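You operate a simulated robot arm through the tools that you are given. There is no shell and no other tool. Be economical: measure what you need, move in short steps, check, and stop when the job is done.

Carry out the task below with a simulated robot arm. There is one attempt and no reset: what you move stays moved.

TASK
Oil the red felt at the tin, then fit it in the felt holder.
Fine: swing the yellow-knob lever back over it; leave the old felt on the bench.
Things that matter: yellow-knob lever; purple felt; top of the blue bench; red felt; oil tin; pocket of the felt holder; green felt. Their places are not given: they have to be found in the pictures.

It is judged by the outcome, as a careful person would: the job done as asked, and still so three seconds after it is handed in. It fails if anything else is knocked over, pushed out of place, dropped, spilled or broken.

THE ROBOT
A 7-joint arm with a two-finger parallel gripper, fixed in place. Base frame: the origin is at the foot of the arm, x ahead of it, y to its left, z up; the work surface is at about z = 90. Lengths are in cm, angles in degrees, forces in N, time in s.
With the tool pointing down near the work surface it reaches from about 24 to 68 cm from the base axis. Its first joint turns from -66.0 to 66.0 degrees. Payload 2.4 kg.
Tool frame: the origin (TCP) lies between the finger pads and is the grasp point; the fingertips stand 3 cm ahead of it; z points along the fingers, y is the line along which they close. The gripper opens to 9.4 cm. The fingers are 2.8 cm wide and 1 cm thick; the gripper's body (5 by 9.6 cm) begins 5.5 cm behind the TCP.
Orientation is that of the tool frame in the base frame, as [roll, pitch, yaw] about the fixed x, y, z axes, in that order (R = Rz(yaw) Ry(pitch) Rx(roll)). With the fingers straight down and closing along the base's y, the tool's x points along the base's -x, its y along +y and its z along -z.

THE INTERFACE
- The arm moves only by the tool servo_tool. Its argument "targets" is a list of rows, each a list of 7 numbers: the opening, from 0 (shut) to 1 (fully open), then the shift along the tool's x, y, z in cm, then the turn, a rotation vector about the tool's x, y, z in degrees. In form: [[claw, tx, ty, tz, rx, ry, rz], ...]. A call has 1 to 10 rows; each row shifts and turns the commanded pose from where the row before left it, along the tool's axes as they then stand. A row lasts 0.2 s, in which the tool goes at most 5 cm and 8.6 degrees; a call with a longer step from one row to the next is refused whole, and so is a gripper value outside its range. A pose out of reach is approached as far as the arm can. The call stops where the force on the tool passes 40 N (or 10 N more than at its start, if that is more) or the arm is blocked; 0.2 s more then pass. The fingers move at their own pace (about 15.3 cm/s each) and stop on an object; they squeeze with about 26 N. The grip force told is the motor's: it shows also when the fingers shut on nothing. Time passes only in rows, and 0.2 s behind the last, so rows that do not move let the fingers close. It gives the time, the measured TCP pose, the force on the tool (base axes), the opening and the grip force at its end, in the units of the frame above (readings bear some noise).
- Cameras (640 x 400 px; columns grow to the right, rows downward): "scene" is fixed at [5.19, 48.15, 146.39]; the picture's right is [-0.63, -0.78, 0.00], its down [-0.30, 0.24, -0.92] and it looks along [0.72, -0.58, -0.38] (base axes); focal length 310 px, centre (320, 200). "wrist" rides on the gripper at [-3.7, 0, -5.8] in the tool frame; the picture's right is [0.00, -1.00, 0.00], its down [0.97, 0.00, -0.24] and it looks along [0.24, 0.00, 0.97] (tool axes); focal length 218 px, centre (320, 200).
- camera(camera): a new picture of that camera. No time passes.
- locate(camera, pixels): there is no depth. For up to 12 entries [column, row, z] of the newest picture of that camera ("zoom" is the newest enlarged one), the place [x, y] in the base frame at which the ray of that pixel passes the height z, good to about 0.2 cm. No time passes.
- close_up(camera, box): a new picture of the part [left, top, right, bottom] of that camera's present view, enlarged. No time passes.
- hand_in(): hands the job in; it is judged then, once.

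Work in short steps. Measure before you move; look again where a grasp or a placing could have gone wrong, and mend it. You have 80 turns and 46 pictures in all, the two below and enlarged ones among them. Open the gripper and draw the arm clear of the work before you hand the job in, unless the task says otherwise; then end with one line.

The tools are called after ">>>" as name(argument=value, ...) on one line, values as JSON. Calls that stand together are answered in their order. servo_tool: Moves the arm, as the interface text tells. Its arguments: {"type":"object","properties":{"targets":{"type":"array"}},"required":["targets"]} The other tools are called the same way: camera (camera) takes a picture; locate (camera, pixels) gives the place at which the rays of pixels pass given heights; close_up (camera, box) takes an enlarged picture of a part of a camera's view; hand_in () hands the job in.

At the start:

```text
t: 0.0
eef_pos: [41.21, 5.73, 125.92]
orientation: [179.9, -0.1, 180.0]
force: [-0.2, 0.6, 0.7]
opening: 9.43
grasp_force: 0.1
```

scene: 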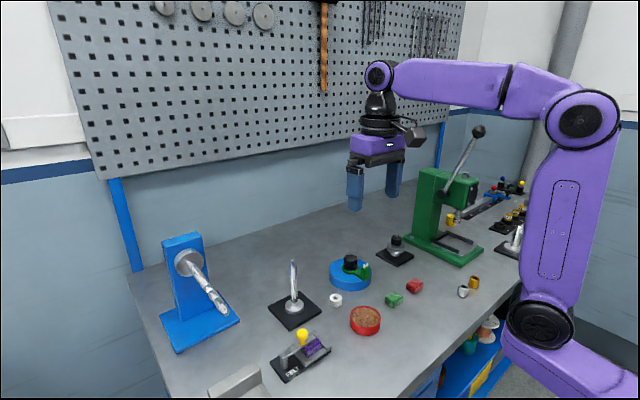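
wrist: 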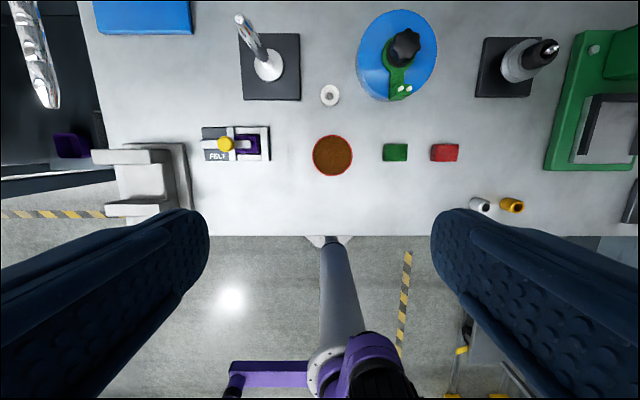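

I start with enlarged views of the felt holder, tin and felts.

>>> close_up(camera="wrist", box=[190, 110, 350, 190])

>>> close_up(camera="scene", box=[260, 270, 440, 390])

>>> locate(camera="wrist", pixels=[[395, 152, 91], [444, 152, 91], [333, 155, 91], [203, 127, 90], [270, 127, 90], [270, 160, 90], [203, 160, 90], [226, 144, 93], [248, 146, 91], [330, 95, 90]])

```text
4.00 times, centred on (270, 150) of wrist
```

zoom: 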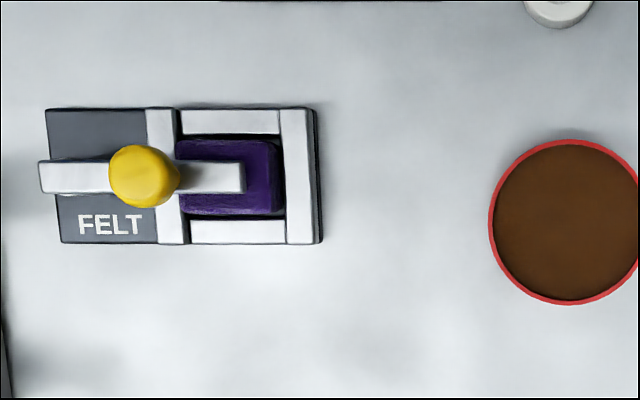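

```text
3.33 times, centred on (350, 330) of scene
```

zoom: 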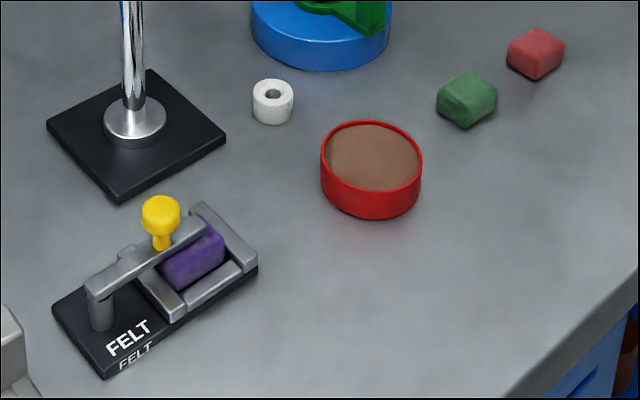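

```text
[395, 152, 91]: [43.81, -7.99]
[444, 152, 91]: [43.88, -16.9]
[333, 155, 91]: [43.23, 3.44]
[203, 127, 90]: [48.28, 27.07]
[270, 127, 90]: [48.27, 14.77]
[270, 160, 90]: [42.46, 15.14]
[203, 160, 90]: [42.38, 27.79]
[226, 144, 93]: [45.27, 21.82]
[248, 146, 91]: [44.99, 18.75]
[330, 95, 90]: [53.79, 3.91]
```

The holder lies at y 15–27, with the lever pivoting on a post at the left end and its bar over the purple felt. I move above it for a nearer look.

>>> servo_tool(targets=[[1, -0.8, 2.9, 2.6, 0, 0, 0], [1, -0.8, 2.9, 2.6, 0, 0, 0], [1, -0.8, 2.9, 2.6, 0, 0, 0], [1, -0.8, 2.9, 2.6, 0, 0, 0], [1, -0.8, 2.9, 2.6, 0, 0, 0], [1, 0, 0, 0, 0, 0, 0]])

>>> camera(camera="wrist")

>>> close_up(camera="scene", box=[260, 310, 350, 390])

```text
t: 1.4
eef_pos: [45.5, 20.29, 112.96]
orientation: [180.0, 0.0, 180.0]
force: [0.6, -0.7, -0.9]
opening: 9.41
grasp_force: 0.0
```

```text
41 pictures are left
```

wrist: 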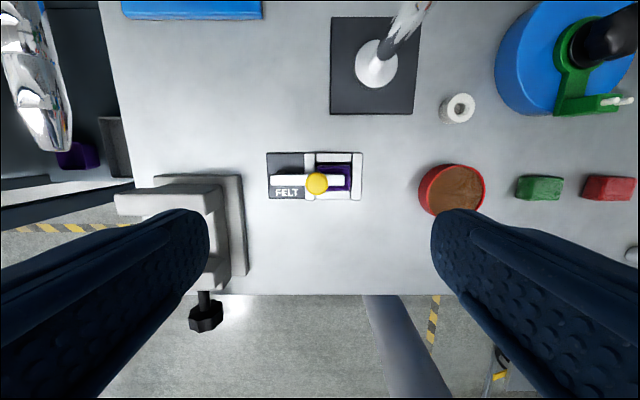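

```text
5.00 times, centred on (305, 350) of scene
```

zoom: 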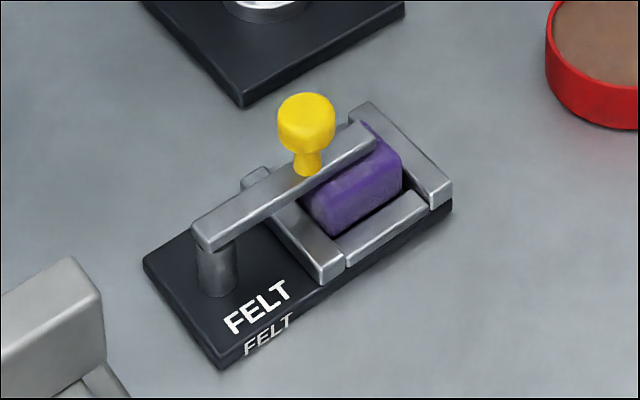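

>>> close_up(camera="wrist", box=[256, 140, 376, 215])

```text
5.33 times, centred on (316, 178) of wrist
```

zoom: 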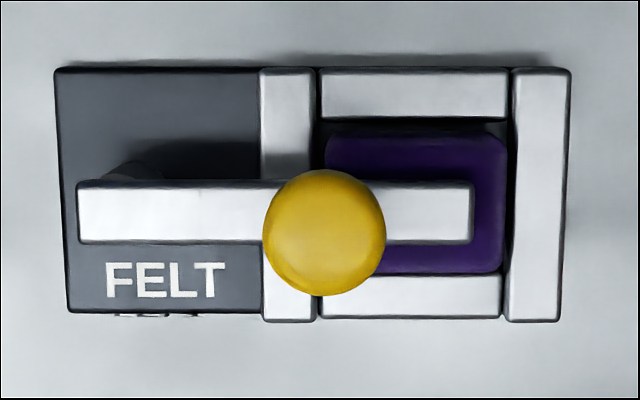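

>>> locate(camera="scene", pixels=[[302.4, 332, 94], [302.4, 332, 96], [302.4, 332, 98], [321.5, 342.5, 92], [321.5, 342.5, 94], [316, 337.5, 93], [316, 337.5, 95], [284, 359, 93], [284, 359, 95], [331, 349, 92], [331, 349, 91]])

>>> locate(camera="zoom", pixels=[[324, 230, 94], [324, 230, 96], [324, 230, 98], [505, 270, 92], [505, 270, 94], [472, 240, 93], [472, 240, 95], [80, 240, 93], [80, 240, 95], [560, 320, 92], [560, 320, 91], [325, 137, 92]])

```text
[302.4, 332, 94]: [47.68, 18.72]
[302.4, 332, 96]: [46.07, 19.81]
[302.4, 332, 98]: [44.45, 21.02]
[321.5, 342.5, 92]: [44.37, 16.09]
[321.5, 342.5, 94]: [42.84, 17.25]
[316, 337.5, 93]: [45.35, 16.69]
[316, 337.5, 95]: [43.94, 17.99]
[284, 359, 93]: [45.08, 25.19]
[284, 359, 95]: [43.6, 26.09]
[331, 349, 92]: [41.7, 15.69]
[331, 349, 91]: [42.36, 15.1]
```

```text
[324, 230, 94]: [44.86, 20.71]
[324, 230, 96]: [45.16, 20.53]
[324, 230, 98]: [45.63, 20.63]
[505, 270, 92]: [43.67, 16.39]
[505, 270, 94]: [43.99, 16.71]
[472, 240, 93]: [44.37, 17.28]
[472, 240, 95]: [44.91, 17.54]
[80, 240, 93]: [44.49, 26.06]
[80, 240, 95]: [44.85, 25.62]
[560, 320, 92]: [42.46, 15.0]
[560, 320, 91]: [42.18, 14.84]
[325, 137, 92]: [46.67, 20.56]
```

The knob top is at about (45.4, 20.6, 97), the bar top at 94.2, the pivot near y 25.5, and the felt top at about 92.7. I turn the gripper 90° so its fingers straddle the bar, descending a little.

>>> servo_tool(targets=[[1, 0, 0, 0.7, 0, 0, 8.5], [1, 0, 0, 0.7, 0, 0, 8.5], [1, 0, 0, 0.7, 0, 0, 8.5], [1, 0, 0, 0.7, 0, 0, 8.5], [1, 0, 0, 0.7, 0, 0, 8.5], [1, 0, 0, 0.7, 0, 0, 8.5], [1, 0, 0, 0.7, 0, 0, 8.5], [1, 0, 0, 0.7, 0, 0, 8.5], [1, 0, 0, 0.7, 0, 0, 8.5], [1, 0, 0, 0.7, 0, 0, 8.5]])

>>> servo_tool(targets=[[0.5, 0, 0, 0, 0, 0, 5], [0.5, 0, 0, 0, 0, 0, 0], [0.5, 0, 0, 0, 0, 0, 0]])

>>> camera(camera="wrist")

```text
t: 3.6
eef_pos: [45.41, 20.18, 105.97]
orientation: [179.9, 0.0, 94.8]
force: [0.0, 0.1, 0.4]
opening: 9.39
grasp_force: 0.1
```

```text
t: 4.4
eef_pos: [45.38, 20.08, 106.01]
orientation: [-180.0, 0.0, 90.0]
force: [-0.5, 1.0, -0.4]
opening: 4.69
grasp_force: 0.1
```

```text
38 pictures are left
```

wrist: 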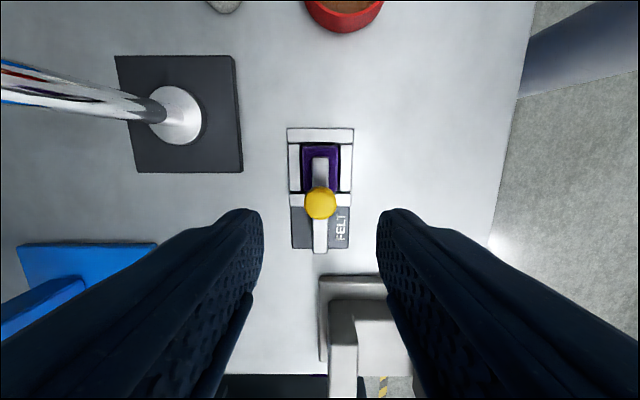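

>>> locate(camera="wrist", pixels=[[320, 204, 96.5], [320, 252, 94.2], [320, 158, 94.2], [242, 170, 90], [234, 56, 90], [170, 115, 91], [157, 244, 90]])

>>> servo_tool(targets=[[0.45, 0.5, 0, 3, 0, 0, 0], [0.42, 0, 0, 3, 0, 0, 0], [0.4, 0, 0, 2.2, 0, 0, 0], [0.4, 0, 0, 0, 0, 0, 0]])

>>> camera(camera="wrist")

>>> close_up(camera="scene", box=[250, 290, 370, 380])

```text
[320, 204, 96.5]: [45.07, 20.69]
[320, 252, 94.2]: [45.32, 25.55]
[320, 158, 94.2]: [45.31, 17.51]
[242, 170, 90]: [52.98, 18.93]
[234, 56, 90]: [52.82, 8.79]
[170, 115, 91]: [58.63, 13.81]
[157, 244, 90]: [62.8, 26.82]
```

```text
t: 5.4
eef_pos: [45.29, 20.78, 97.71]
orientation: [179.9, 0.0, 90.0]
force: [0.7, -0.7, -0.3]
opening: 3.75
grasp_force: 0.0
```

```text
37 pictures are left
```

wrist: 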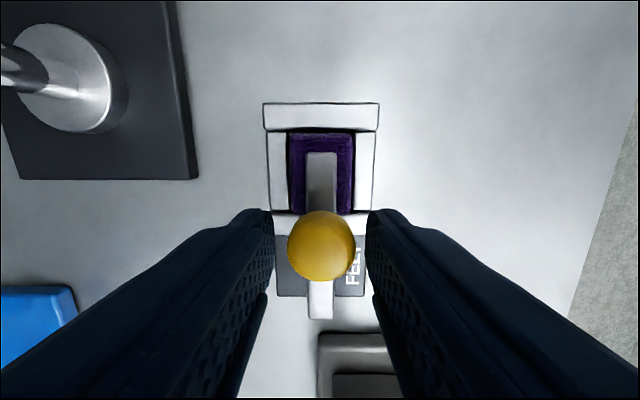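

```text
4.44 times, centred on (310, 335) of scene
```

zoom: 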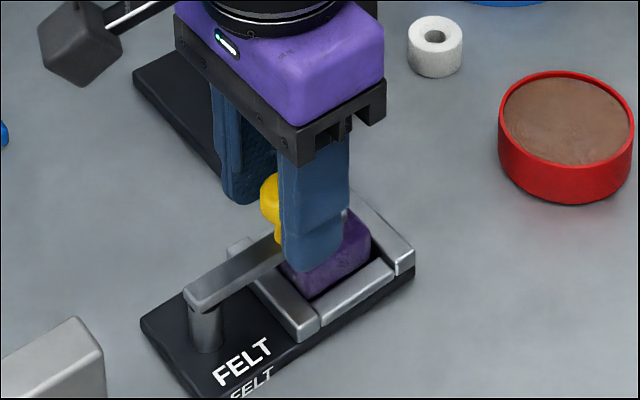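

The knob is between the fingers. I swing the lever loosely caged about the pivot (radius about 4.2 cm), toward +x.

>>> servo_tool(targets=[[0.32, 0, 0, 0, 0, 0, 0], [0.32, 0.05, 0.62, 0, 0, 0, -8.5], [0.32, 0.05, 0.62, 0, 0, 0, -8.5], [0.32, 0.05, 0.62, 0, 0, 0, -8.5], [0.32, 0.05, 0.62, 0, 0, 0, -8.5], [0.32, 0, 0, 0, 0, 0, 0]])

>>> camera(camera="wrist")

```text
t: 6.6
eef_pos: [46.33, 20.78, 97.38]
orientation: [-177.6, -0.4, 121.5]
force: [-21.2, -10.5, 6.5]
opening: 4.43
grasp_force: 12.3
stopped in row 5: the force on the tool passed its limit (the readings are from after the stop); the commanded pose is now the measured one
```

```text
35 pictures are left
```

wrist: 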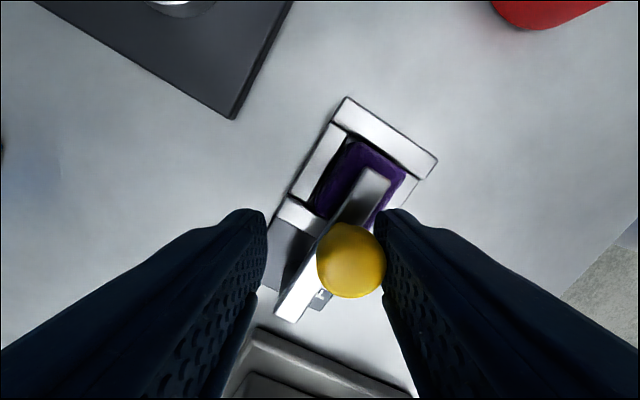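

The lever did not yield toward +x (force −21 N in x), so a stop is on that side. I back off, straighten the tool and re-centre on the knob.

>>> servo_tool(targets=[[0.45, 0.52, -0.85, 0, -2.4, -0.4, 0], [0.45, 0, 0, 0, 0, 0, 8], [0.45, 0, 0, -0.3, 0, 0, 8], [0.45, 0, 0, 0, 0, 0, 8], [0.45, 0, 0, 0, 0, 0, 7.5], [0.45, 0, 0, 0, 0, 0, 0]])

>>> camera(camera="wrist")

```text
t: 8.0
eef_pos: [45.81, 21.15, 97.81]
orientation: [179.2, -0.4, 90.0]
force: [0.1, 0.0, 0.3]
opening: 4.21
grasp_force: 0.0
```

```text
34 pictures are left
```

wrist: 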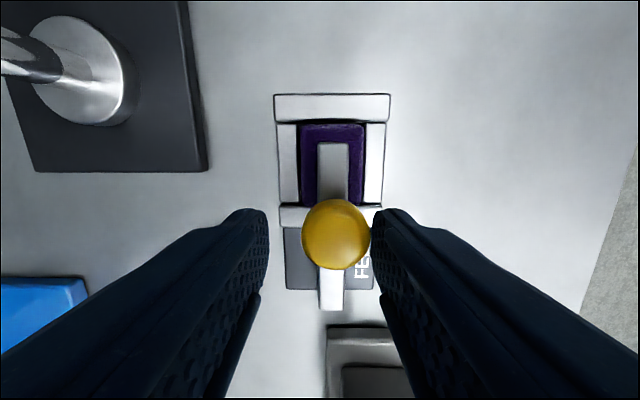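

The holder stayed in place. I centre on the knob and swing it the other way, toward −x, in small steps.

>>> servo_tool(targets=[[0.32, -0.4, -0.5, 0, 0.8, 0, 0], [0.32, 0, 0, 0, 0, 0, 0], [0.32, 0.05, -0.62, 0, 0, 0, 8.5], [0.32, 0.05, -0.62, 0, 0, 0, 8.5], [0.32, 0.05, -0.62, 0, 0, 0, 8.5], [0.32, 0, 0, 0, 0, 0, 0]])

>>> camera(camera="wrist")

```text
t: 9.4
eef_pos: [43.53, 21.21, 97.69]
orientation: [-179.9, -0.4, 64.4]
force: [0.8, 0.3, -0.2]
opening: 3.0
grasp_force: 0.4
```

```text
33 pictures are left
```

wrist: 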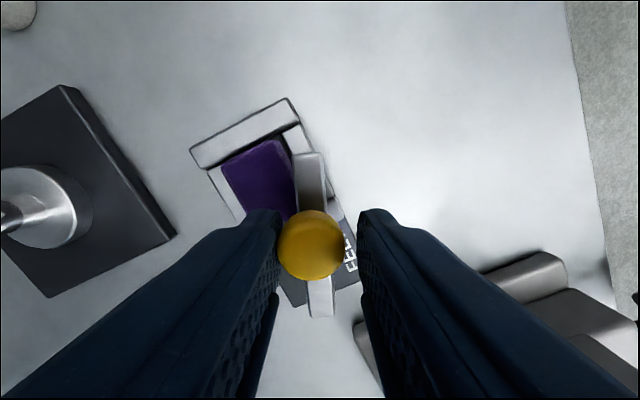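

The lever swings this way. I continue about 51° more along the arc.

>>> servo_tool(targets=[[0.32, 0.05, -0.62, 0, 0, 0, 8.5], [0.32, 0.05, -0.62, 0, 0, 0, 8.5], [0.32, 0.05, -0.62, 0, 0, 0, 8.5], [0.32, 0.05, -0.62, 0, 0, 0, 8.5], [0.32, 0.05, -0.62, 0, 0, 0, 8.5], [0.32, 0.05, -0.62, 0, 0, 0, 8.5], [0.32, 0.05, -0.62, 0, 0, 0, 8.5], [0.32, 0, 0, 0, 0, 0, 0]])

>>> camera(camera="wrist")

>>> close_up(camera="scene", box=[210, 280, 370, 390])

```text
t: 11.2
eef_pos: [41.46, 15.06, 96.08]
orientation: [-176.8, -0.5, 6.3]
force: [0.1, -0.8, 0.1]
opening: 3.01
grasp_force: 0.0
out of reach, approached as far as the arm can: row 5, 6, 7
```

```text
32 pictures are left
```

wrist: 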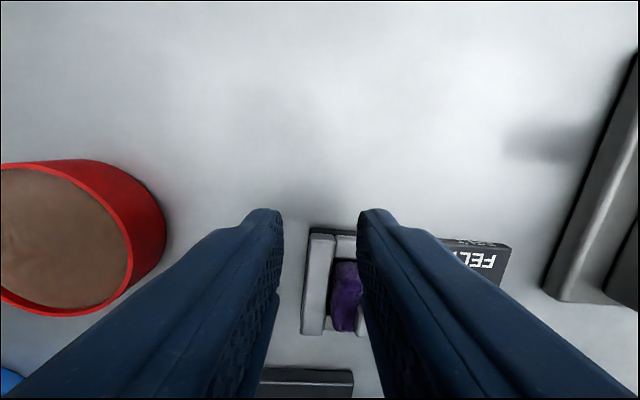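

```text
3.64 times, centred on (290, 335) of scene
```

zoom: 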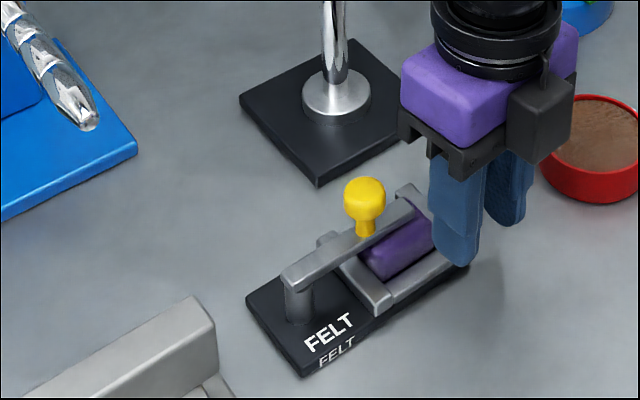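

The wrist reached its turning limit near the end, and the fingers slid off, bringing the lever back over the felt. The holder itself is unmoved. I lift, straighten the tool and turn to the opposite yaw (270°), so the swing unwinds within range.

>>> servo_tool(targets=[[0.4, 0, 0, -3, -3.2, 0, 0], [0.4, 0, 0, -4, 0, 0, 0], [0.5, 0, 0, -2, 0, 0, -8.5], [0.5, 0, 0, 0, 0, 0, -8.5], [0.5, 0, 0, 0, 0, 0, -8.5], [0.5, 0, 0, 0, 0, 0, -8.5], [0.5, 0, 0, 0, 0, 0, -8.5], [0.5, 0, 0, 0, 0, 0, -8.5], [0.5, 0, 0, 0, 0, 0, -8.5], [0.5, 0, 0, 0, 0, 0, -8.5]])

>>> servo_tool(targets=[[0.5, 0, 0, 0, 0, 0, -8.5], [0.5, 0, 0, 0, 0, 0, -8.5], [0.5, 0, 0, 0, 0, 0, -8.5], [0.5, 0, 0, 0, 0, 0, -8.5], [0.5, 0, 0, 0, 0, 0, -8.5], [0.5, 0, 0, 0, 0, 0, -8.5], [0.5, 0, 0, 0, 0, 0, -8.5], [0.5, 0, 0, 0, 0, 0, -8.5], [0.5, 0, 0, 0, 0, 0, -8.5], [0.5, 0, 0, 0, 0, 0, -8.5]])

>>> servo_tool(targets=[[0.5, 0, 0, 0, 0, 0, -8.5], [0.5, 0, 0, 0, 0, 0, -8.5], [0.5, 0, 0, 0, 0, 0, -8.5], [0.5, 0, 0, 0, 0, 0, -8.5], [0.5, 0, 0, 0, 0, 0, -8.5], [0.5, 0, 0, 0, 0, 0, -8.5], [0.5, 0, 0, 0, 0, 0, -8.5], [0.5, 0, 0, 0, 0, 0, -8.5], [0.5, 0, 0, 0, 0, 0, -8.5], [0.5, 0, 0, 0, 0, 0, -8.5]])

```text
t: 13.4
eef_pos: [39.3, 11.92, 104.88]
orientation: [179.5, -0.2, 74.7]
force: [-0.8, 1.4, -0.7]
opening: 4.68
grasp_force: 0.1
out of reach, approached as far as the arm can: row 1
```

```text
t: 15.6
eef_pos: [39.2, 11.84, 104.89]
orientation: [179.8, 0.6, 159.7]
force: [0.1, -0.4, -0.2]
opening: 4.72
grasp_force: 0.0
```

```text
t: 17.8
eef_pos: [39.41, 11.89, 104.83]
orientation: [-179.4, 0.3, -115.2]
force: [-0.4, -0.1, -0.2]
opening: 4.69
grasp_force: 0.1
```

>>> servo_tool(targets=[[0.45, 0, 0, 0, 0, 0, -8.4], [0.45, 0, 0, 0, 0, 0, -8.4], [0.45, 0, 0, 0, 0, 0, -8.4], [0.45, -2.95, -1.97, 0, 0, 0, 0], [0.45, -2.95, -1.97, 0, 0, 0, 0], [0.45, -2.95, -1.97, 0, 0, 0, 0], [0.45, 0, 0, 0, 0, 0, 0]])

>>> camera(camera="wrist")

```text
t: 19.4
eef_pos: [45.32, 20.71, 105.05]
orientation: [-179.5, 0.0, -90.3]
force: [0.5, 0.5, -0.3]
opening: 4.21
grasp_force: 0.1
```

```text
30 pictures are left
```

wrist: 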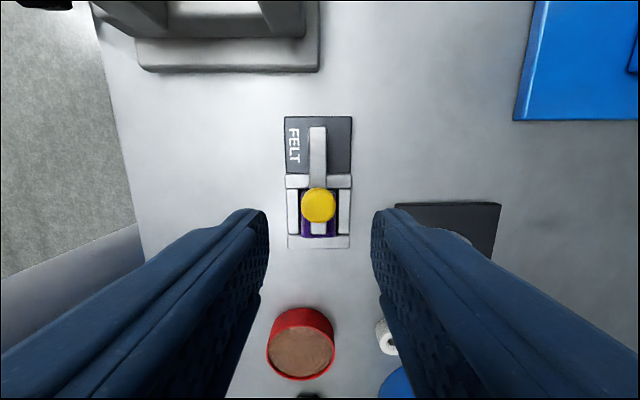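

Fingers straddle the knob again. I descend and swing with the yaw decreasing from 270°.

>>> servo_tool(targets=[[0.42, 0, 0, 3.7, 0, 0, 0], [0.4, 0, 0, 3.7, 0, 0, 0], [0.32, 0, 0, 0, 0, 0, 0], [0.32, -0.05, 0.62, 0, 0, 0, 8.5], [0.32, -0.05, 0.62, 0, 0, 0, 8.5], [0.32, -0.05, 0.62, 0, 0, 0, 8.5], [0.32, -0.05, 0.62, 0, 0, 0, 8.5], [0.32, -0.05, 0.62, 0, 0, 0, 8.5], [0.32, 0, 0, 0, 0, 0, 0]])

>>> camera(camera="wrist")

```text
t: 21.4
eef_pos: [42.54, 21.79, 97.39]
orientation: [-179.6, 0.4, -132.8]
force: [-0.4, 0.0, 1.2]
opening: 3.05
grasp_force: 0.4
```

```text
29 pictures are left
```

wrist: 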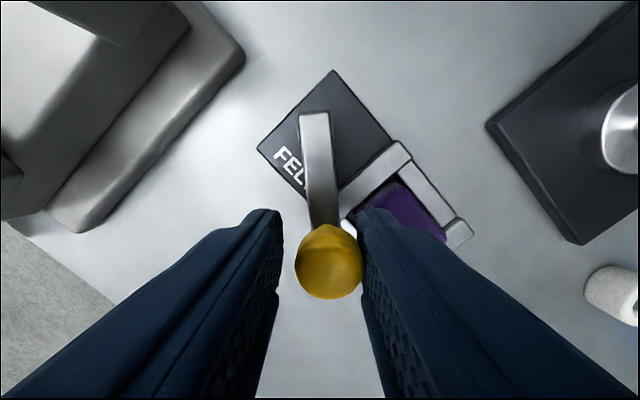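

>>> servo_tool(targets=[[0.32, -0.05, 0.62, 0, 0, 0, 8.5], [0.32, -0.05, 0.62, 0, 0, 0, 8.5], [0.32, -0.05, 0.62, 0, 0, 0, 8.5], [0.32, -0.05, 0.62, 0, 0, 0, 8.5], [0.32, -0.05, 0.62, 0, 0, 0, 8.5], [0.32, 0, 0, 0, 0, 0, 0]])

>>> camera(camera="wrist")

```text
t: 22.8
eef_pos: [41.2, 24.59, 97.53]
orientation: [-180.0, 0.5, -175.4]
force: [-0.9, -0.3, 0.9]
opening: 3.01
grasp_force: 0.1
```

```text
28 pictures are left
```

wrist: 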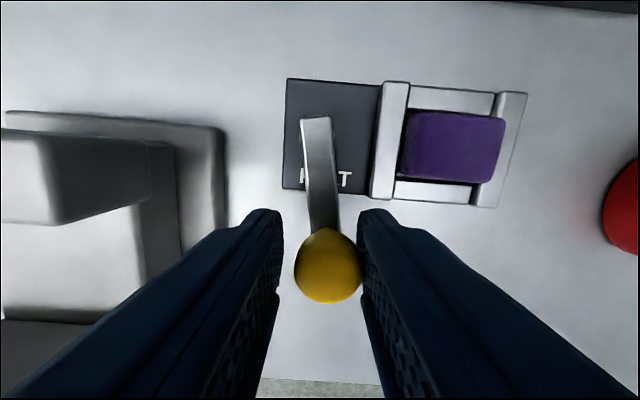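

The lever is fully open. I lift off, square the tool to yaw 180° and hover over the purple felt.

>>> servo_tool(targets=[[0.36, 0, 0, -4, 0, 0, 0], [0.5, 0, 0, -4, 0, 0, 4.6], [0.65, -2, -3, 0, 0, 0, 0], [0.65, -2, -3, 0, 0, 0, 0], [0.65, 0, 0, 0, 0, 0, 0]])

>>> camera(camera="wrist")

>>> close_up(camera="scene", box=[230, 290, 350, 390])

```text
t: 24.0
eef_pos: [45.11, 18.35, 105.52]
orientation: [179.9, 0.6, -180.0]
force: [-0.1, 0.5, 0.7]
opening: 6.11
grasp_force: 0.0
```

```text
27 pictures are left
```

wrist: 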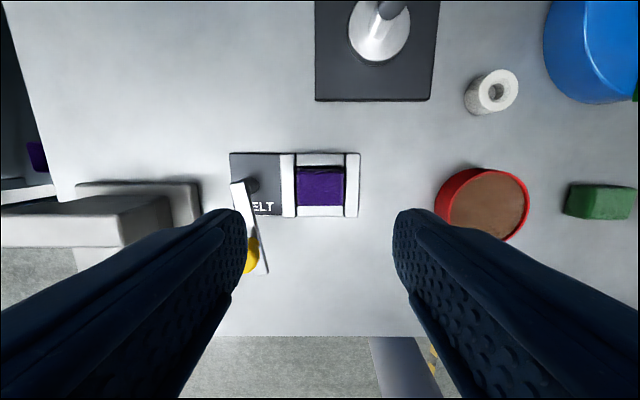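

```text
4.00 times, centred on (290, 340) of scene
```

zoom: 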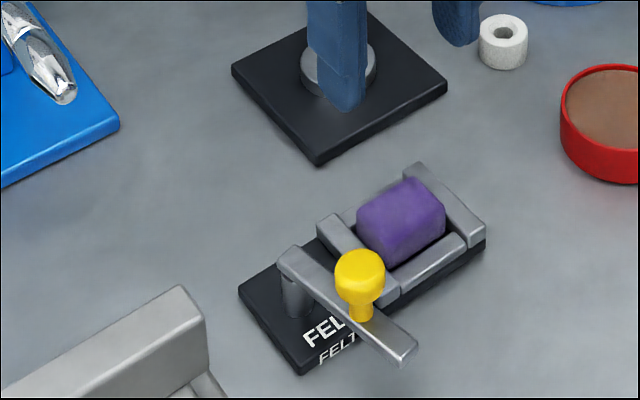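

>>> close_up(camera="wrist", box=[225, 140, 375, 234])

>>> locate(camera="wrist", pixels=[[297, 169, 92.8], [343, 169, 92.8], [297, 206, 92.8], [343, 206, 92.8], [297, 160, 91.3], [345, 160, 91.3], [345, 209, 91.3]])

```text
4.26 times, centred on (300, 187) of wrist
```

zoom: 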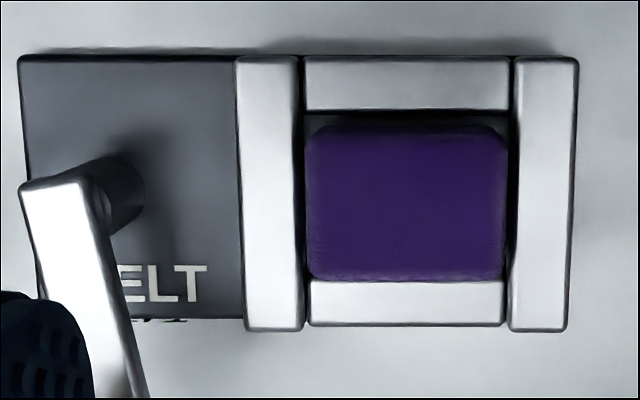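

```text
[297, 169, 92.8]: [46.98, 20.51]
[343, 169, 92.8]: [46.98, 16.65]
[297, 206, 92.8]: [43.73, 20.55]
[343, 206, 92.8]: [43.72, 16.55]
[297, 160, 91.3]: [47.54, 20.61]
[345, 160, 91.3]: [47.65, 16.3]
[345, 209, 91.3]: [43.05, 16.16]
```

The felt's top spans y 16.55–20.5, x 43.7–47. I descend so the fingertips stay just above the frame, then close.

>>> servo_tool(targets=[[0.62, -0.2, 0.2, 4, 0, 0, 0], [0.62, 0, 0, 4, 0, 0, 0], [0.62, 0, 0, 2.8, 0, 0, 0], [0.62, 0, 0, 0, 0, 0, 0], [0.2, 0, 0, 0, 0, 0, 0], [0.2, 0, 0, 0, 0, 0, 0]])

>>> close_up(camera="scene", box=[250, 290, 370, 380])

```text
t: 25.2
eef_pos: [45.49, 18.74, 94.88]
orientation: [179.9, 0.7, -179.8]
force: [-3.6, -2.4, 6.8]
opening: 3.92
grasp_force: 25.9
stopped in row 6: the force on the tool passed its limit (the readings are from after the stop); the commanded pose is now the measured one
```

```text
4.44 times, centred on (310, 335) of scene
```

zoom: 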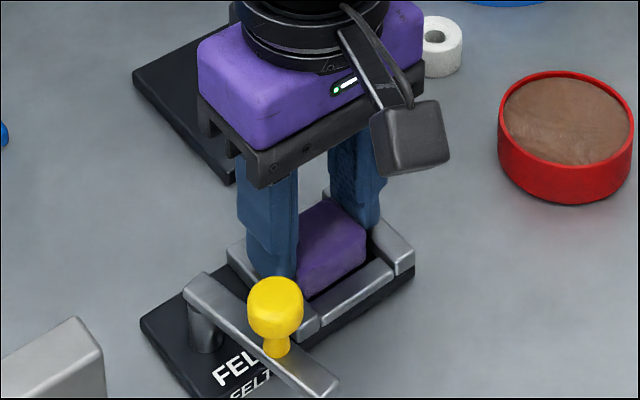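

Gripped (opening 3.92). I lift straight up and carry it to the free bench area at about (36.5, 13).

>>> servo_tool(targets=[[0.2, 0, 0, -1, 0, 0, 0], [0.2, 0, 0, -2, 0, 0, 0], [0.2, 0, 0, -3, 0, 0, 0], [0.2, 3, -1.9, 0, 0, 0, 0], [0.2, 3, -1.9, 0, 0, 0, 0], [0.2, 3, -1.9, 0, 0, 0, 0], [0.2, 0, 0, 2.5, 0, 0, 0], [0.2, 0, 0, 2.5, 0, 0, 0], [0.2, 0, 0, 0, 0, 0, 0]])

>>> close_up(camera="scene", box=[250, 300, 400, 399])

>>> camera(camera="wrist")

```text
t: 27.2
eef_pos: [36.55, 12.96, 95.55]
orientation: [179.9, 0.8, -180.0]
force: [0.0, -0.2, 0.4]
opening: 3.95
grasp_force: 26.0
```

```text
4.04 times, centred on (325, 350) of scene
```

zoom: 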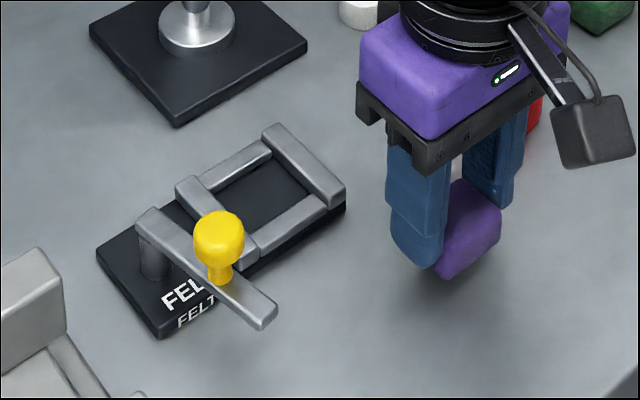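

```text
22 pictures are left
```

wrist: 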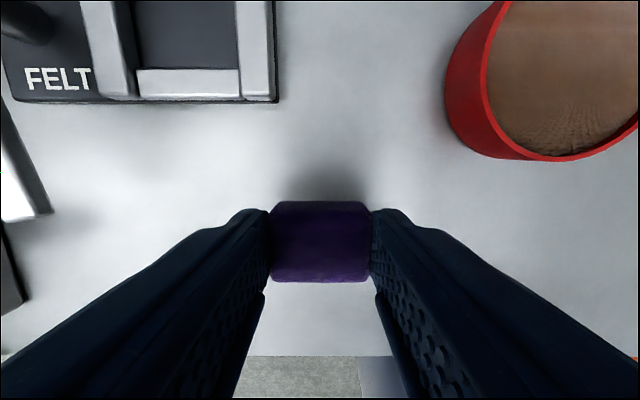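

The felt is held level, and the pocket is empty. I lower until it touches the bench.

>>> servo_tool(targets=[[0.2, 0, 0, 0.5, 0, 0, 0], [0.2, 0, 0, 0.4, 0, 0, 0], [0.2, 0, 0, 0.2, 0, 0, 0], [0.2, 0, 0, 0, 0, 0, 0]])

>>> servo_tool(targets=[[0.2, 0, 0, 0.2, 0, 0, 0], [0.2, 0, 0, 0, 0, 0, 0]])

>>> locate(camera="zoom", pixels=[[264, 158, 91.3], [316, 202, 91.3], [210, 192, 91.3], [257, 242, 91.3]])

>>> locate(camera="wrist", pixels=[[135, 69, 91.3], [237, 69, 91.3], [234, 2, 91.3], [127, 2, 91.3]])

```text
t: 28.2
eef_pos: [36.59, 12.99, 94.57]
orientation: [179.8, 0.8, -179.9]
force: [0.6, -0.3, 0.8]
opening: 3.96
grasp_force: 25.8
```

```text
t: 28.8
eef_pos: [36.51, 13.02, 94.29]
orientation: [179.9, 0.9, -179.8]
force: [0.1, -0.8, -0.3]
opening: 3.91
grasp_force: 26.1
```

```text
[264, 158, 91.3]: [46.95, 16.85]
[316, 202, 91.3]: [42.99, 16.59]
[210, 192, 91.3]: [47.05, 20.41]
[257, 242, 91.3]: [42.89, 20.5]
```

```text
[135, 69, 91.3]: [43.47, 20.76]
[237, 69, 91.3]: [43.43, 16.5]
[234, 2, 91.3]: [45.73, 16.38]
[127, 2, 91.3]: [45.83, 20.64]
```

>>> servo_tool(targets=[[0.2, 0, 0, 0.2, 0, 0, 0], [0.2, 0, 0, 0, 0, 0, 0]])

>>> servo_tool(targets=[[0.2, 0, 0, 0.15, 0, 0, 0], [0.2, 0, 0, 0, 0, 0, 0]])

>>> close_up(camera="scene", box=[330, 330, 400, 380])

```text
t: 29.4
eef_pos: [36.61, 13.13, 94.08]
orientation: [179.8, 0.9, -179.8]
force: [-0.5, -0.4, -0.1]
opening: 3.95
grasp_force: 26.0
```

```text
t: 30.0
eef_pos: [36.57, 13.05, 93.98]
orientation: [179.9, 0.9, -179.9]
force: [0.2, 0.2, 3.5]
opening: 3.93
grasp_force: 25.6
```

```text
8.00 times, centred on (365, 355) of scene
```

zoom: 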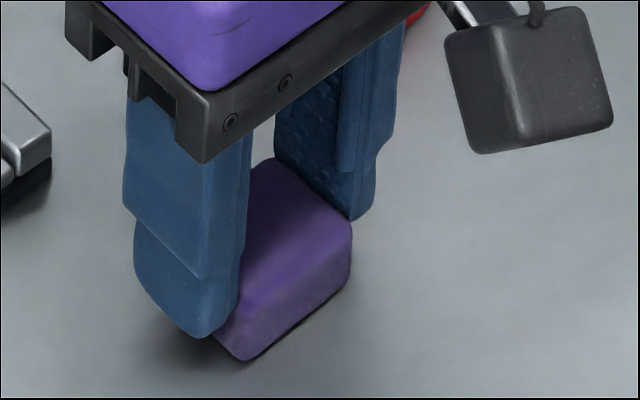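

Contact (3.5 N up): I release, lift and travel to the red felt.

>>> servo_tool(targets=[[0.65, 0, 0, 0, 0, 0, 0], [0.65, 0, 0, 0, 0, 0, 0], [0.65, 0, 0, -4, 0, -0.8, 0], [0.65, 0, 0, -4.5, 0, 0, 0], [0.65, 0, 0, -4.5, 0, 0, 0]])

>>> servo_tool(targets=[[0.65, -1.1, -4.25, 0, 0, 0, 0], [0.65, -1.1, -4.25, 0, 0, 0, 0], [0.65, -1.1, -4.25, 0, 0, 0, 0], [0.65, -1.1, -4.25, 0, 0, 0, 0], [0.65, -1.1, -4.25, 0, 0, 0, 0], [0.65, -1.1, -4.25, 0, 0, 0, 0], [0.65, -1.1, -4.25, 0, 0, 0, 0], [0.65, 0, 0, 0, 0, 0, 0]])

>>> camera(camera="wrist")

>>> close_up(camera="scene", box=[250, 270, 430, 390])

```text
t: 31.2
eef_pos: [36.1, 12.98, 107.04]
orientation: [179.9, 1.6, 180.0]
force: [0.3, 0.9, -0.6]
opening: 6.12
grasp_force: 0.1
```

```text
t: 33.0
eef_pos: [43.87, -16.89, 107.13]
orientation: [179.9, 1.6, -179.9]
force: [0.1, 0.5, 0.3]
opening: 6.12
grasp_force: 0.0
```

```text
20 pictures are left
```

wrist: 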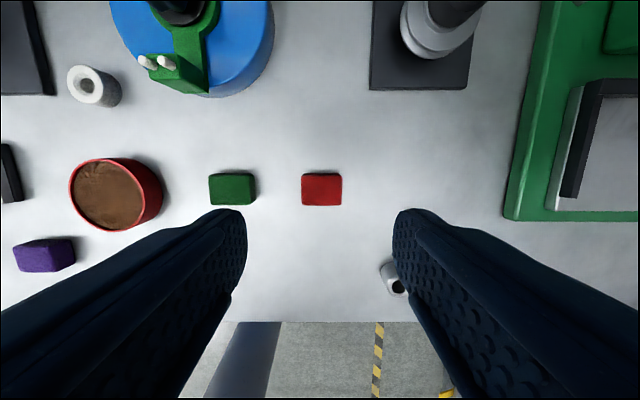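

```text
3.33 times, centred on (340, 330) of scene
```

zoom: 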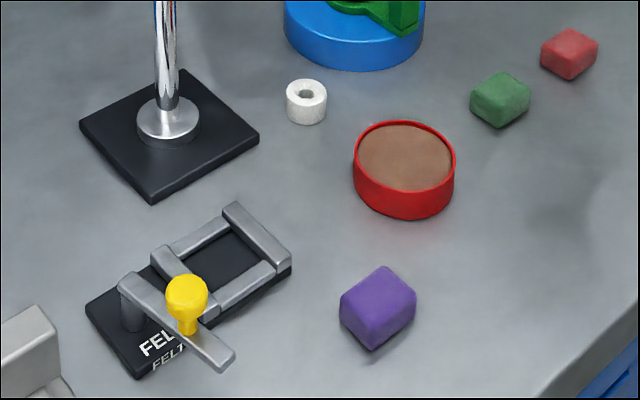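

>>> locate(camera="wrist", pixels=[[302, 174, 92], [341, 174, 92], [341, 205, 92], [303, 205, 92], [238, 180, 92], [255, 190, 90], [107, 193, 92], [70, 193, 93], [148, 193, 93], [108, 160, 93], [108, 230, 93], [395, 278, 92]])

>>> servo_tool(targets=[[0.62, 0, 0, 0, 0, 1.6, 0], [0.62, 0, 0, 0, 0, 0, 0]])

```text
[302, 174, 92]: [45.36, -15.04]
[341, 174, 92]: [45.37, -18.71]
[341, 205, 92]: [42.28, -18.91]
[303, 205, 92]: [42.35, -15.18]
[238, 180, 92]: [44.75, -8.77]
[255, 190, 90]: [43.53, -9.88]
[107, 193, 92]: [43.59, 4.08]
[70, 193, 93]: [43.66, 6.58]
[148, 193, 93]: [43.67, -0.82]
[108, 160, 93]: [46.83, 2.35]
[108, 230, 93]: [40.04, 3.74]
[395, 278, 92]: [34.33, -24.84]
```

```text
t: 33.6
eef_pos: [44.01, -16.77, 107.02]
orientation: [179.9, 0.0, -179.8]
force: [-0.1, 0.0, -0.7]
opening: 5.85
grasp_force: 0.0
```

The red felt's centre is (43.8, −16.95), about 3.75 × 3.05 cm. I descend to TCP z ≈ 94.15 and grip it.

>>> servo_tool(targets=[[0.62, 0.2, -0.15, 4, 0, 0, 0], [0.62, 0, 0, 4, 0, 0, 0], [0.62, 0, 0, 3, 0, 0, 0], [0.62, 0, 0, 1.85, 0, 0, 0], [0.62, 0, 0, 0, 0, 0, 0]])

>>> servo_tool(targets=[[0.2, 0, 0, 0, 0, 0, 0], [0.2, 0, 0, 0, 0, 0, 0]])

>>> servo_tool(targets=[[0.2, 0, 0, -1, 0, 0, 0], [0.2, 0, 0, -4, 0, 0, 0], [0.2, 0, 0, -2, 0, 0, 0], [0.2, 0, 0, 0, 0, 0, 0]])

>>> camera(camera="wrist")

>>> close_up(camera="scene", box=[350, 240, 440, 310])

```text
t: 34.8
eef_pos: [43.85, -16.92, 94.19]
orientation: [-179.9, 0.0, -179.8]
force: [-0.3, -0.9, -0.6]
opening: 5.86
grasp_force: 0.0
```

```text
t: 35.4
eef_pos: [43.83, -16.74, 94.21]
orientation: [179.9, 0.0, -179.9]
force: [0.6, -0.6, 0.6]
opening: 3.93
grasp_force: 26.4
```

```text
t: 36.4
eef_pos: [43.81, -16.97, 101.25]
orientation: [179.9, 0.0, -179.9]
force: [0.8, 0.1, 0.4]
opening: 3.96
grasp_force: 25.7
```

```text
18 pictures are left
```

wrist: 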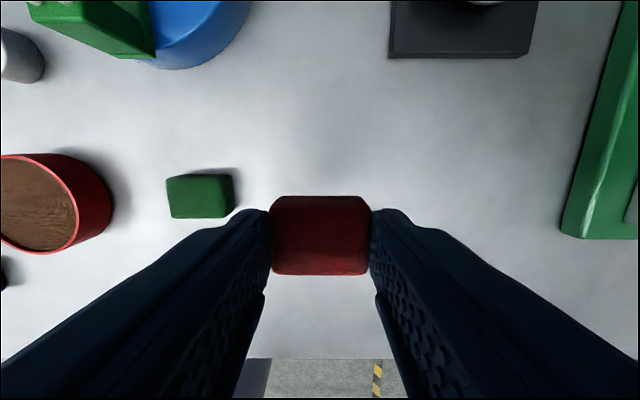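

```text
5.71 times, centred on (395, 275) of scene
```

zoom: 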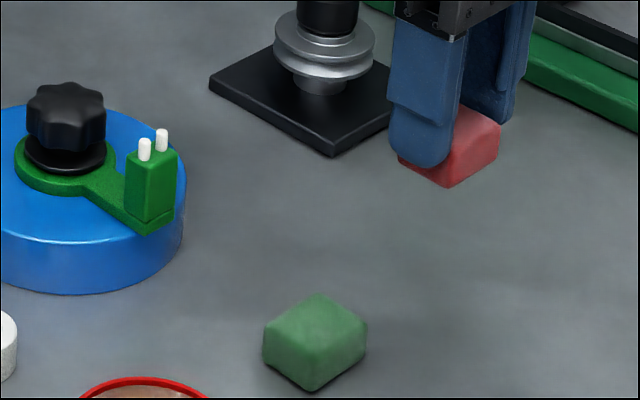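

Held well. I measure the tin's centre and rim height from the scene view.

>>> camera(camera="scene")

>>> locate(camera="scene", pixels=[[365.5, 325.2, 90], [365.5, 317.1, 92], [365.5, 317.1, 92.5], [365.5, 317.1, 93], [350, 317, 92.5], [380.5, 317, 92.5]])

```text
16 pictures are left
```

scene: 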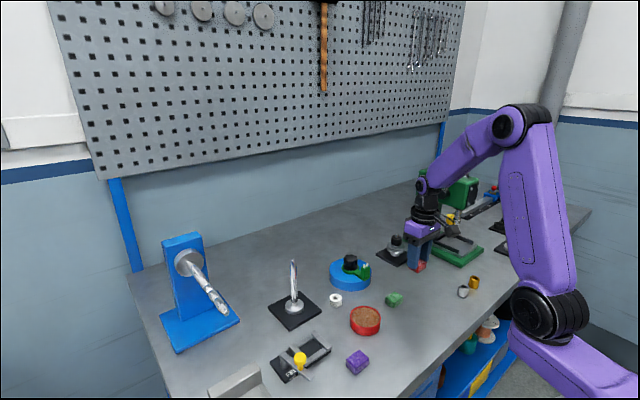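

```text
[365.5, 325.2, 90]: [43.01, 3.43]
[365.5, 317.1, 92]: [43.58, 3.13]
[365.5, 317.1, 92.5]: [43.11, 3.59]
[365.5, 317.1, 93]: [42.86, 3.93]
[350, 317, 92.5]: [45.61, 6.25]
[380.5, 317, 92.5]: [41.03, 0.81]
```

Tin centre is about (43.1, 3.45), rim z ≈ 92.5. I carry the felt above it and approach.

>>> servo_tool(targets=[[0.2, 0.14, 4.08, 0, 0, 0, 0], [0.2, 0.14, 4.08, 0, 0, 0, 0], [0.2, 0.14, 4.08, 0, 0, 0, 0], [0.2, 0.14, 4.08, 0, 0, 0, 0], [0.2, 0.14, 4.08, 0, 0, 0, 0], [0.2, 0, 0, 1.5, 0, 0, 0], [0.2, 0, 0, 1.8, 0, 0, 0], [0.2, 0, 0, 0, 0, 0, 0]])

>>> camera(camera="wrist")

>>> close_up(camera="scene", box=[320, 280, 410, 350])

```text
t: 38.2
eef_pos: [43.07, 3.51, 98.17]
orientation: [180.0, 0.0, -179.9]
force: [0.0, -0.5, -0.2]
opening: 3.93
grasp_force: 25.4
```

```text
15 pictures are left
```

wrist: 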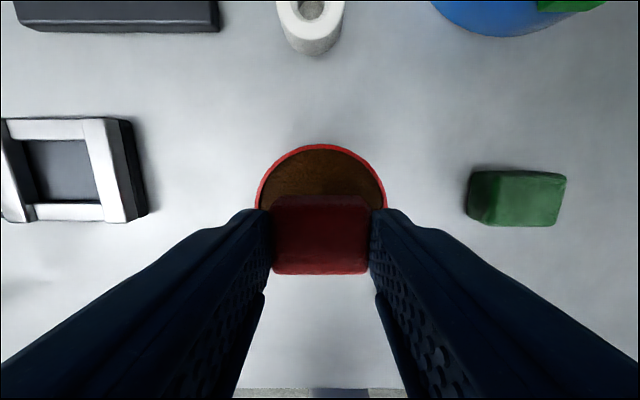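

```text
5.71 times, centred on (365, 315) of scene
```

zoom: 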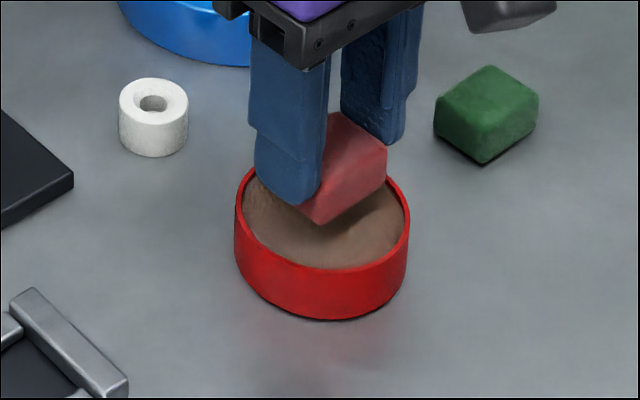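

The felt is well centred over the pad. I lower in small steps, watching the force.

>>> servo_tool(targets=[[0.2, 0, 0, 0.5, 0, 0, 0], [0.2, 0, 0, 0.5, 0, 0, 0], [0.2, 0, 0, 0.5, 0, 0, 0], [0.2, 0, 0, 0, 0, 0, 0]])

>>> servo_tool(targets=[[0.2, 0, 0, 0.25, 0, 0, 0], [0.2, 0, 0, 0, 0, 0, 0]])

>>> servo_tool(targets=[[0.2, 0, 0, 0.2, 0, 0, 0], [0.2, 0, 0, 0, 0, 0, 0]])

```text
t: 39.2
eef_pos: [43.28, 3.48, 96.65]
orientation: [179.8, 0.0, -179.9]
force: [0.5, -0.2, -0.2]
opening: 3.95
grasp_force: 26.3
```

```text
t: 40.0
eef_pos: [43.17, 3.45, 96.44]
orientation: [179.9, 0.1, -180.0]
force: [-3.7, -1.1, 11.3]
opening: 3.93
grasp_force: 25.7
stopped in row 2: the force on the tool passed its limit (the readings are from after the stop); the commanded pose is now the measured one
```

```text
t: 40.5
eef_pos: [43.33, 3.53, 96.49]
orientation: [179.8, 0.4, -179.8]
force: [-5.5, -0.8, 11.8]
opening: 3.93
grasp_force: 25.8
stopped in row 2: the force on the tool passed its limit (the readings are from after the stop); the commanded pose is now the measured one
```

Firm contact with the pad at TCP z 96.45. I let it soak for a second, then lift and look.

>>> servo_tool(targets=[[0.2, 0, 0, 0, 0, 0, 0], [0.2, 0, 0, 0, 0, 0, 0], [0.2, 0, 0, 0, 0, 0, 0], [0.2, 0, 0, 0, 0, 0, 0], [0.2, 0, 0, 0, 0, 0, 0]])

>>> servo_tool(targets=[[0.2, 0, 0, -1, 0, 0.3, 0], [0.2, 0, 0, -3, 0, 0, 0], [0.2, 0, 0, -1, 0, 0, 0], [0.2, 0, 0, 0, 0, 0, 0]])

>>> close_up(camera="scene", box=[320, 270, 410, 340])

>>> camera(camera="wrist")

```text
t: 41.7
eef_pos: [43.34, 3.48, 96.41]
orientation: [179.9, 0.4, -179.8]
force: [-0.9, -0.4, 14.7]
opening: 3.93
grasp_force: 26.2
```

```text
t: 42.7
eef_pos: [43.17, 3.46, 101.25]
orientation: [179.9, 0.1, -179.9]
force: [-0.2, 0.0, 0.5]
opening: 3.93
grasp_force: 26.3
```

```text
5.71 times, centred on (365, 305) of scene
```

zoom: 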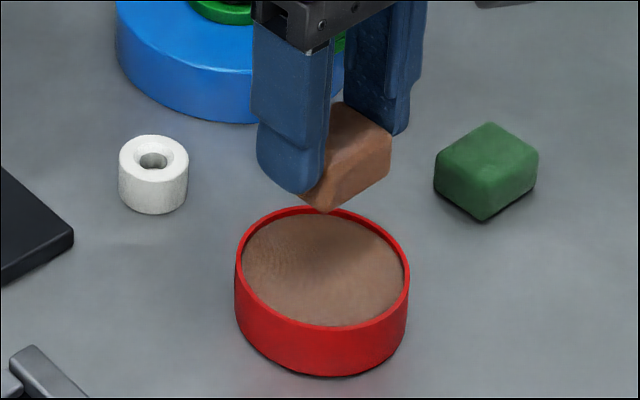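

```text
12 pictures are left
```

wrist: 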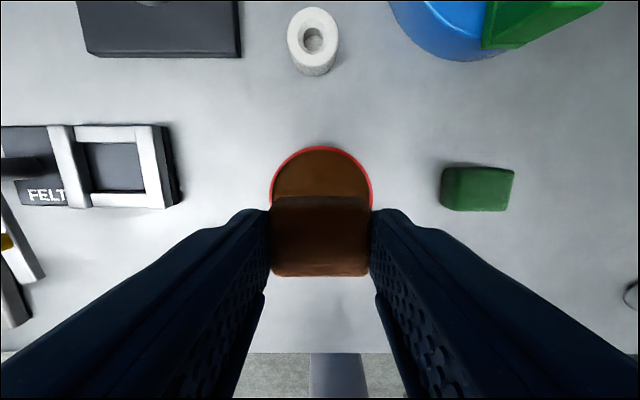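

The felt has turned brown, so it is oiled. I measure how it sits in the grip, and the pocket again.

>>> locate(camera="wrist", pixels=[[273, 198, 99.05], [367, 198, 99.05], [367, 276, 99.05], [273, 276, 99.05], [87, 142, 91.3], [142, 142, 91.3], [146, 193, 91.3], [92, 193, 91.3], [76, 126, 91.4], [150, 126, 91.4], [160, 208, 91.4], [92, 208, 91.4]])

>>> servo_tool(targets=[[0.2, -0.4, 3, 0, 0, 0, 0], [0.2, -0.4, 3, 0, 0, 0, 0], [0.2, -0.4, 3, 0, 0, 0, 0], [0.2, -0.4, 3, 0, 0, 0, 0], [0.2, -0.4, 3, 0, 0, 0, 0], [0.2, 0, 0, 2, 0, 0, 0], [0.2, 0, 0, 0, 0, 0, 0]])

>>> camera(camera="wrist")

>>> close_up(camera="scene", box=[260, 300, 350, 370])

```text
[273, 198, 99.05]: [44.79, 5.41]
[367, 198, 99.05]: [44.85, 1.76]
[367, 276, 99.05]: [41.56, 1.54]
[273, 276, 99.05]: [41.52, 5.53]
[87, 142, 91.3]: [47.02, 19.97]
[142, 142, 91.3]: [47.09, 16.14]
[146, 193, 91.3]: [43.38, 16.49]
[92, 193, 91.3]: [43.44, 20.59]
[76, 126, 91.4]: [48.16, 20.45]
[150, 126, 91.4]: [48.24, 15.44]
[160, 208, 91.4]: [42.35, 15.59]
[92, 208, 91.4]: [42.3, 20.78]
```

```text
t: 44.3
eef_pos: [45.34, 18.52, 99.37]
orientation: [179.8, 0.1, -179.9]
force: [0.3, -0.6, 0.0]
opening: 3.93
grasp_force: 26.3
```

```text
11 pictures are left
```

wrist: 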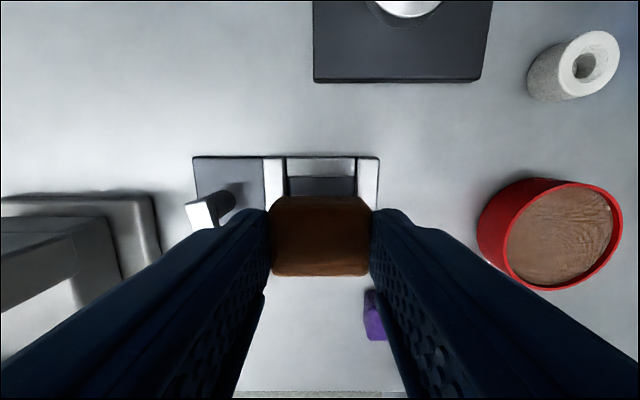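

```text
5.71 times, centred on (305, 335) of scene
```

zoom: 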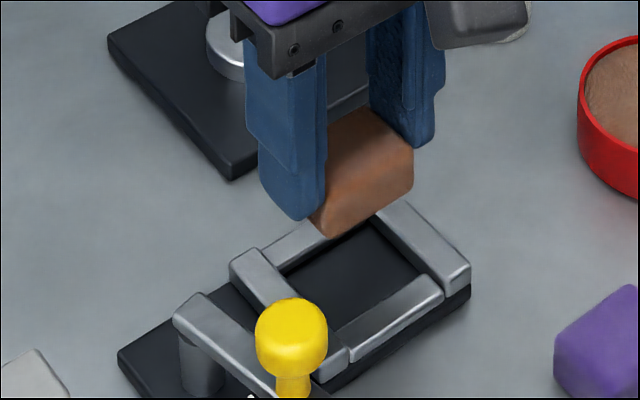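

>>> close_up(camera="wrist", box=[250, 140, 400, 234])

>>> locate(camera="wrist", pixels=[[287, 178, 91.3], [357, 178, 91.3], [320, 178, 91.3], [272, 198, 97.2], [369, 198, 97.2]])

```text
4.26 times, centred on (325, 187) of wrist
```

zoom: 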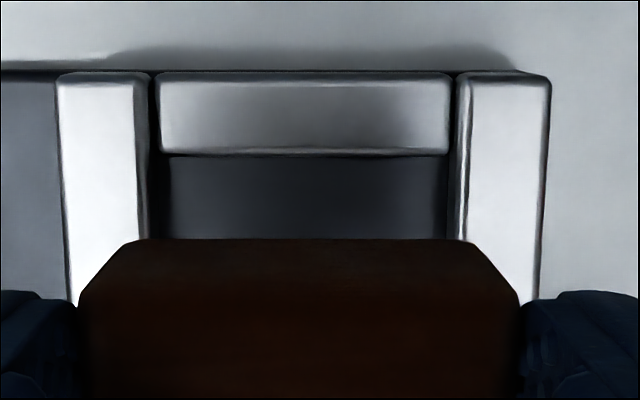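

```text
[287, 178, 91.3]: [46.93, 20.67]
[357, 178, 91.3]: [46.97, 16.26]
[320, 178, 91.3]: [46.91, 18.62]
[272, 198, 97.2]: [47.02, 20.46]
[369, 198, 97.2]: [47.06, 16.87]
```

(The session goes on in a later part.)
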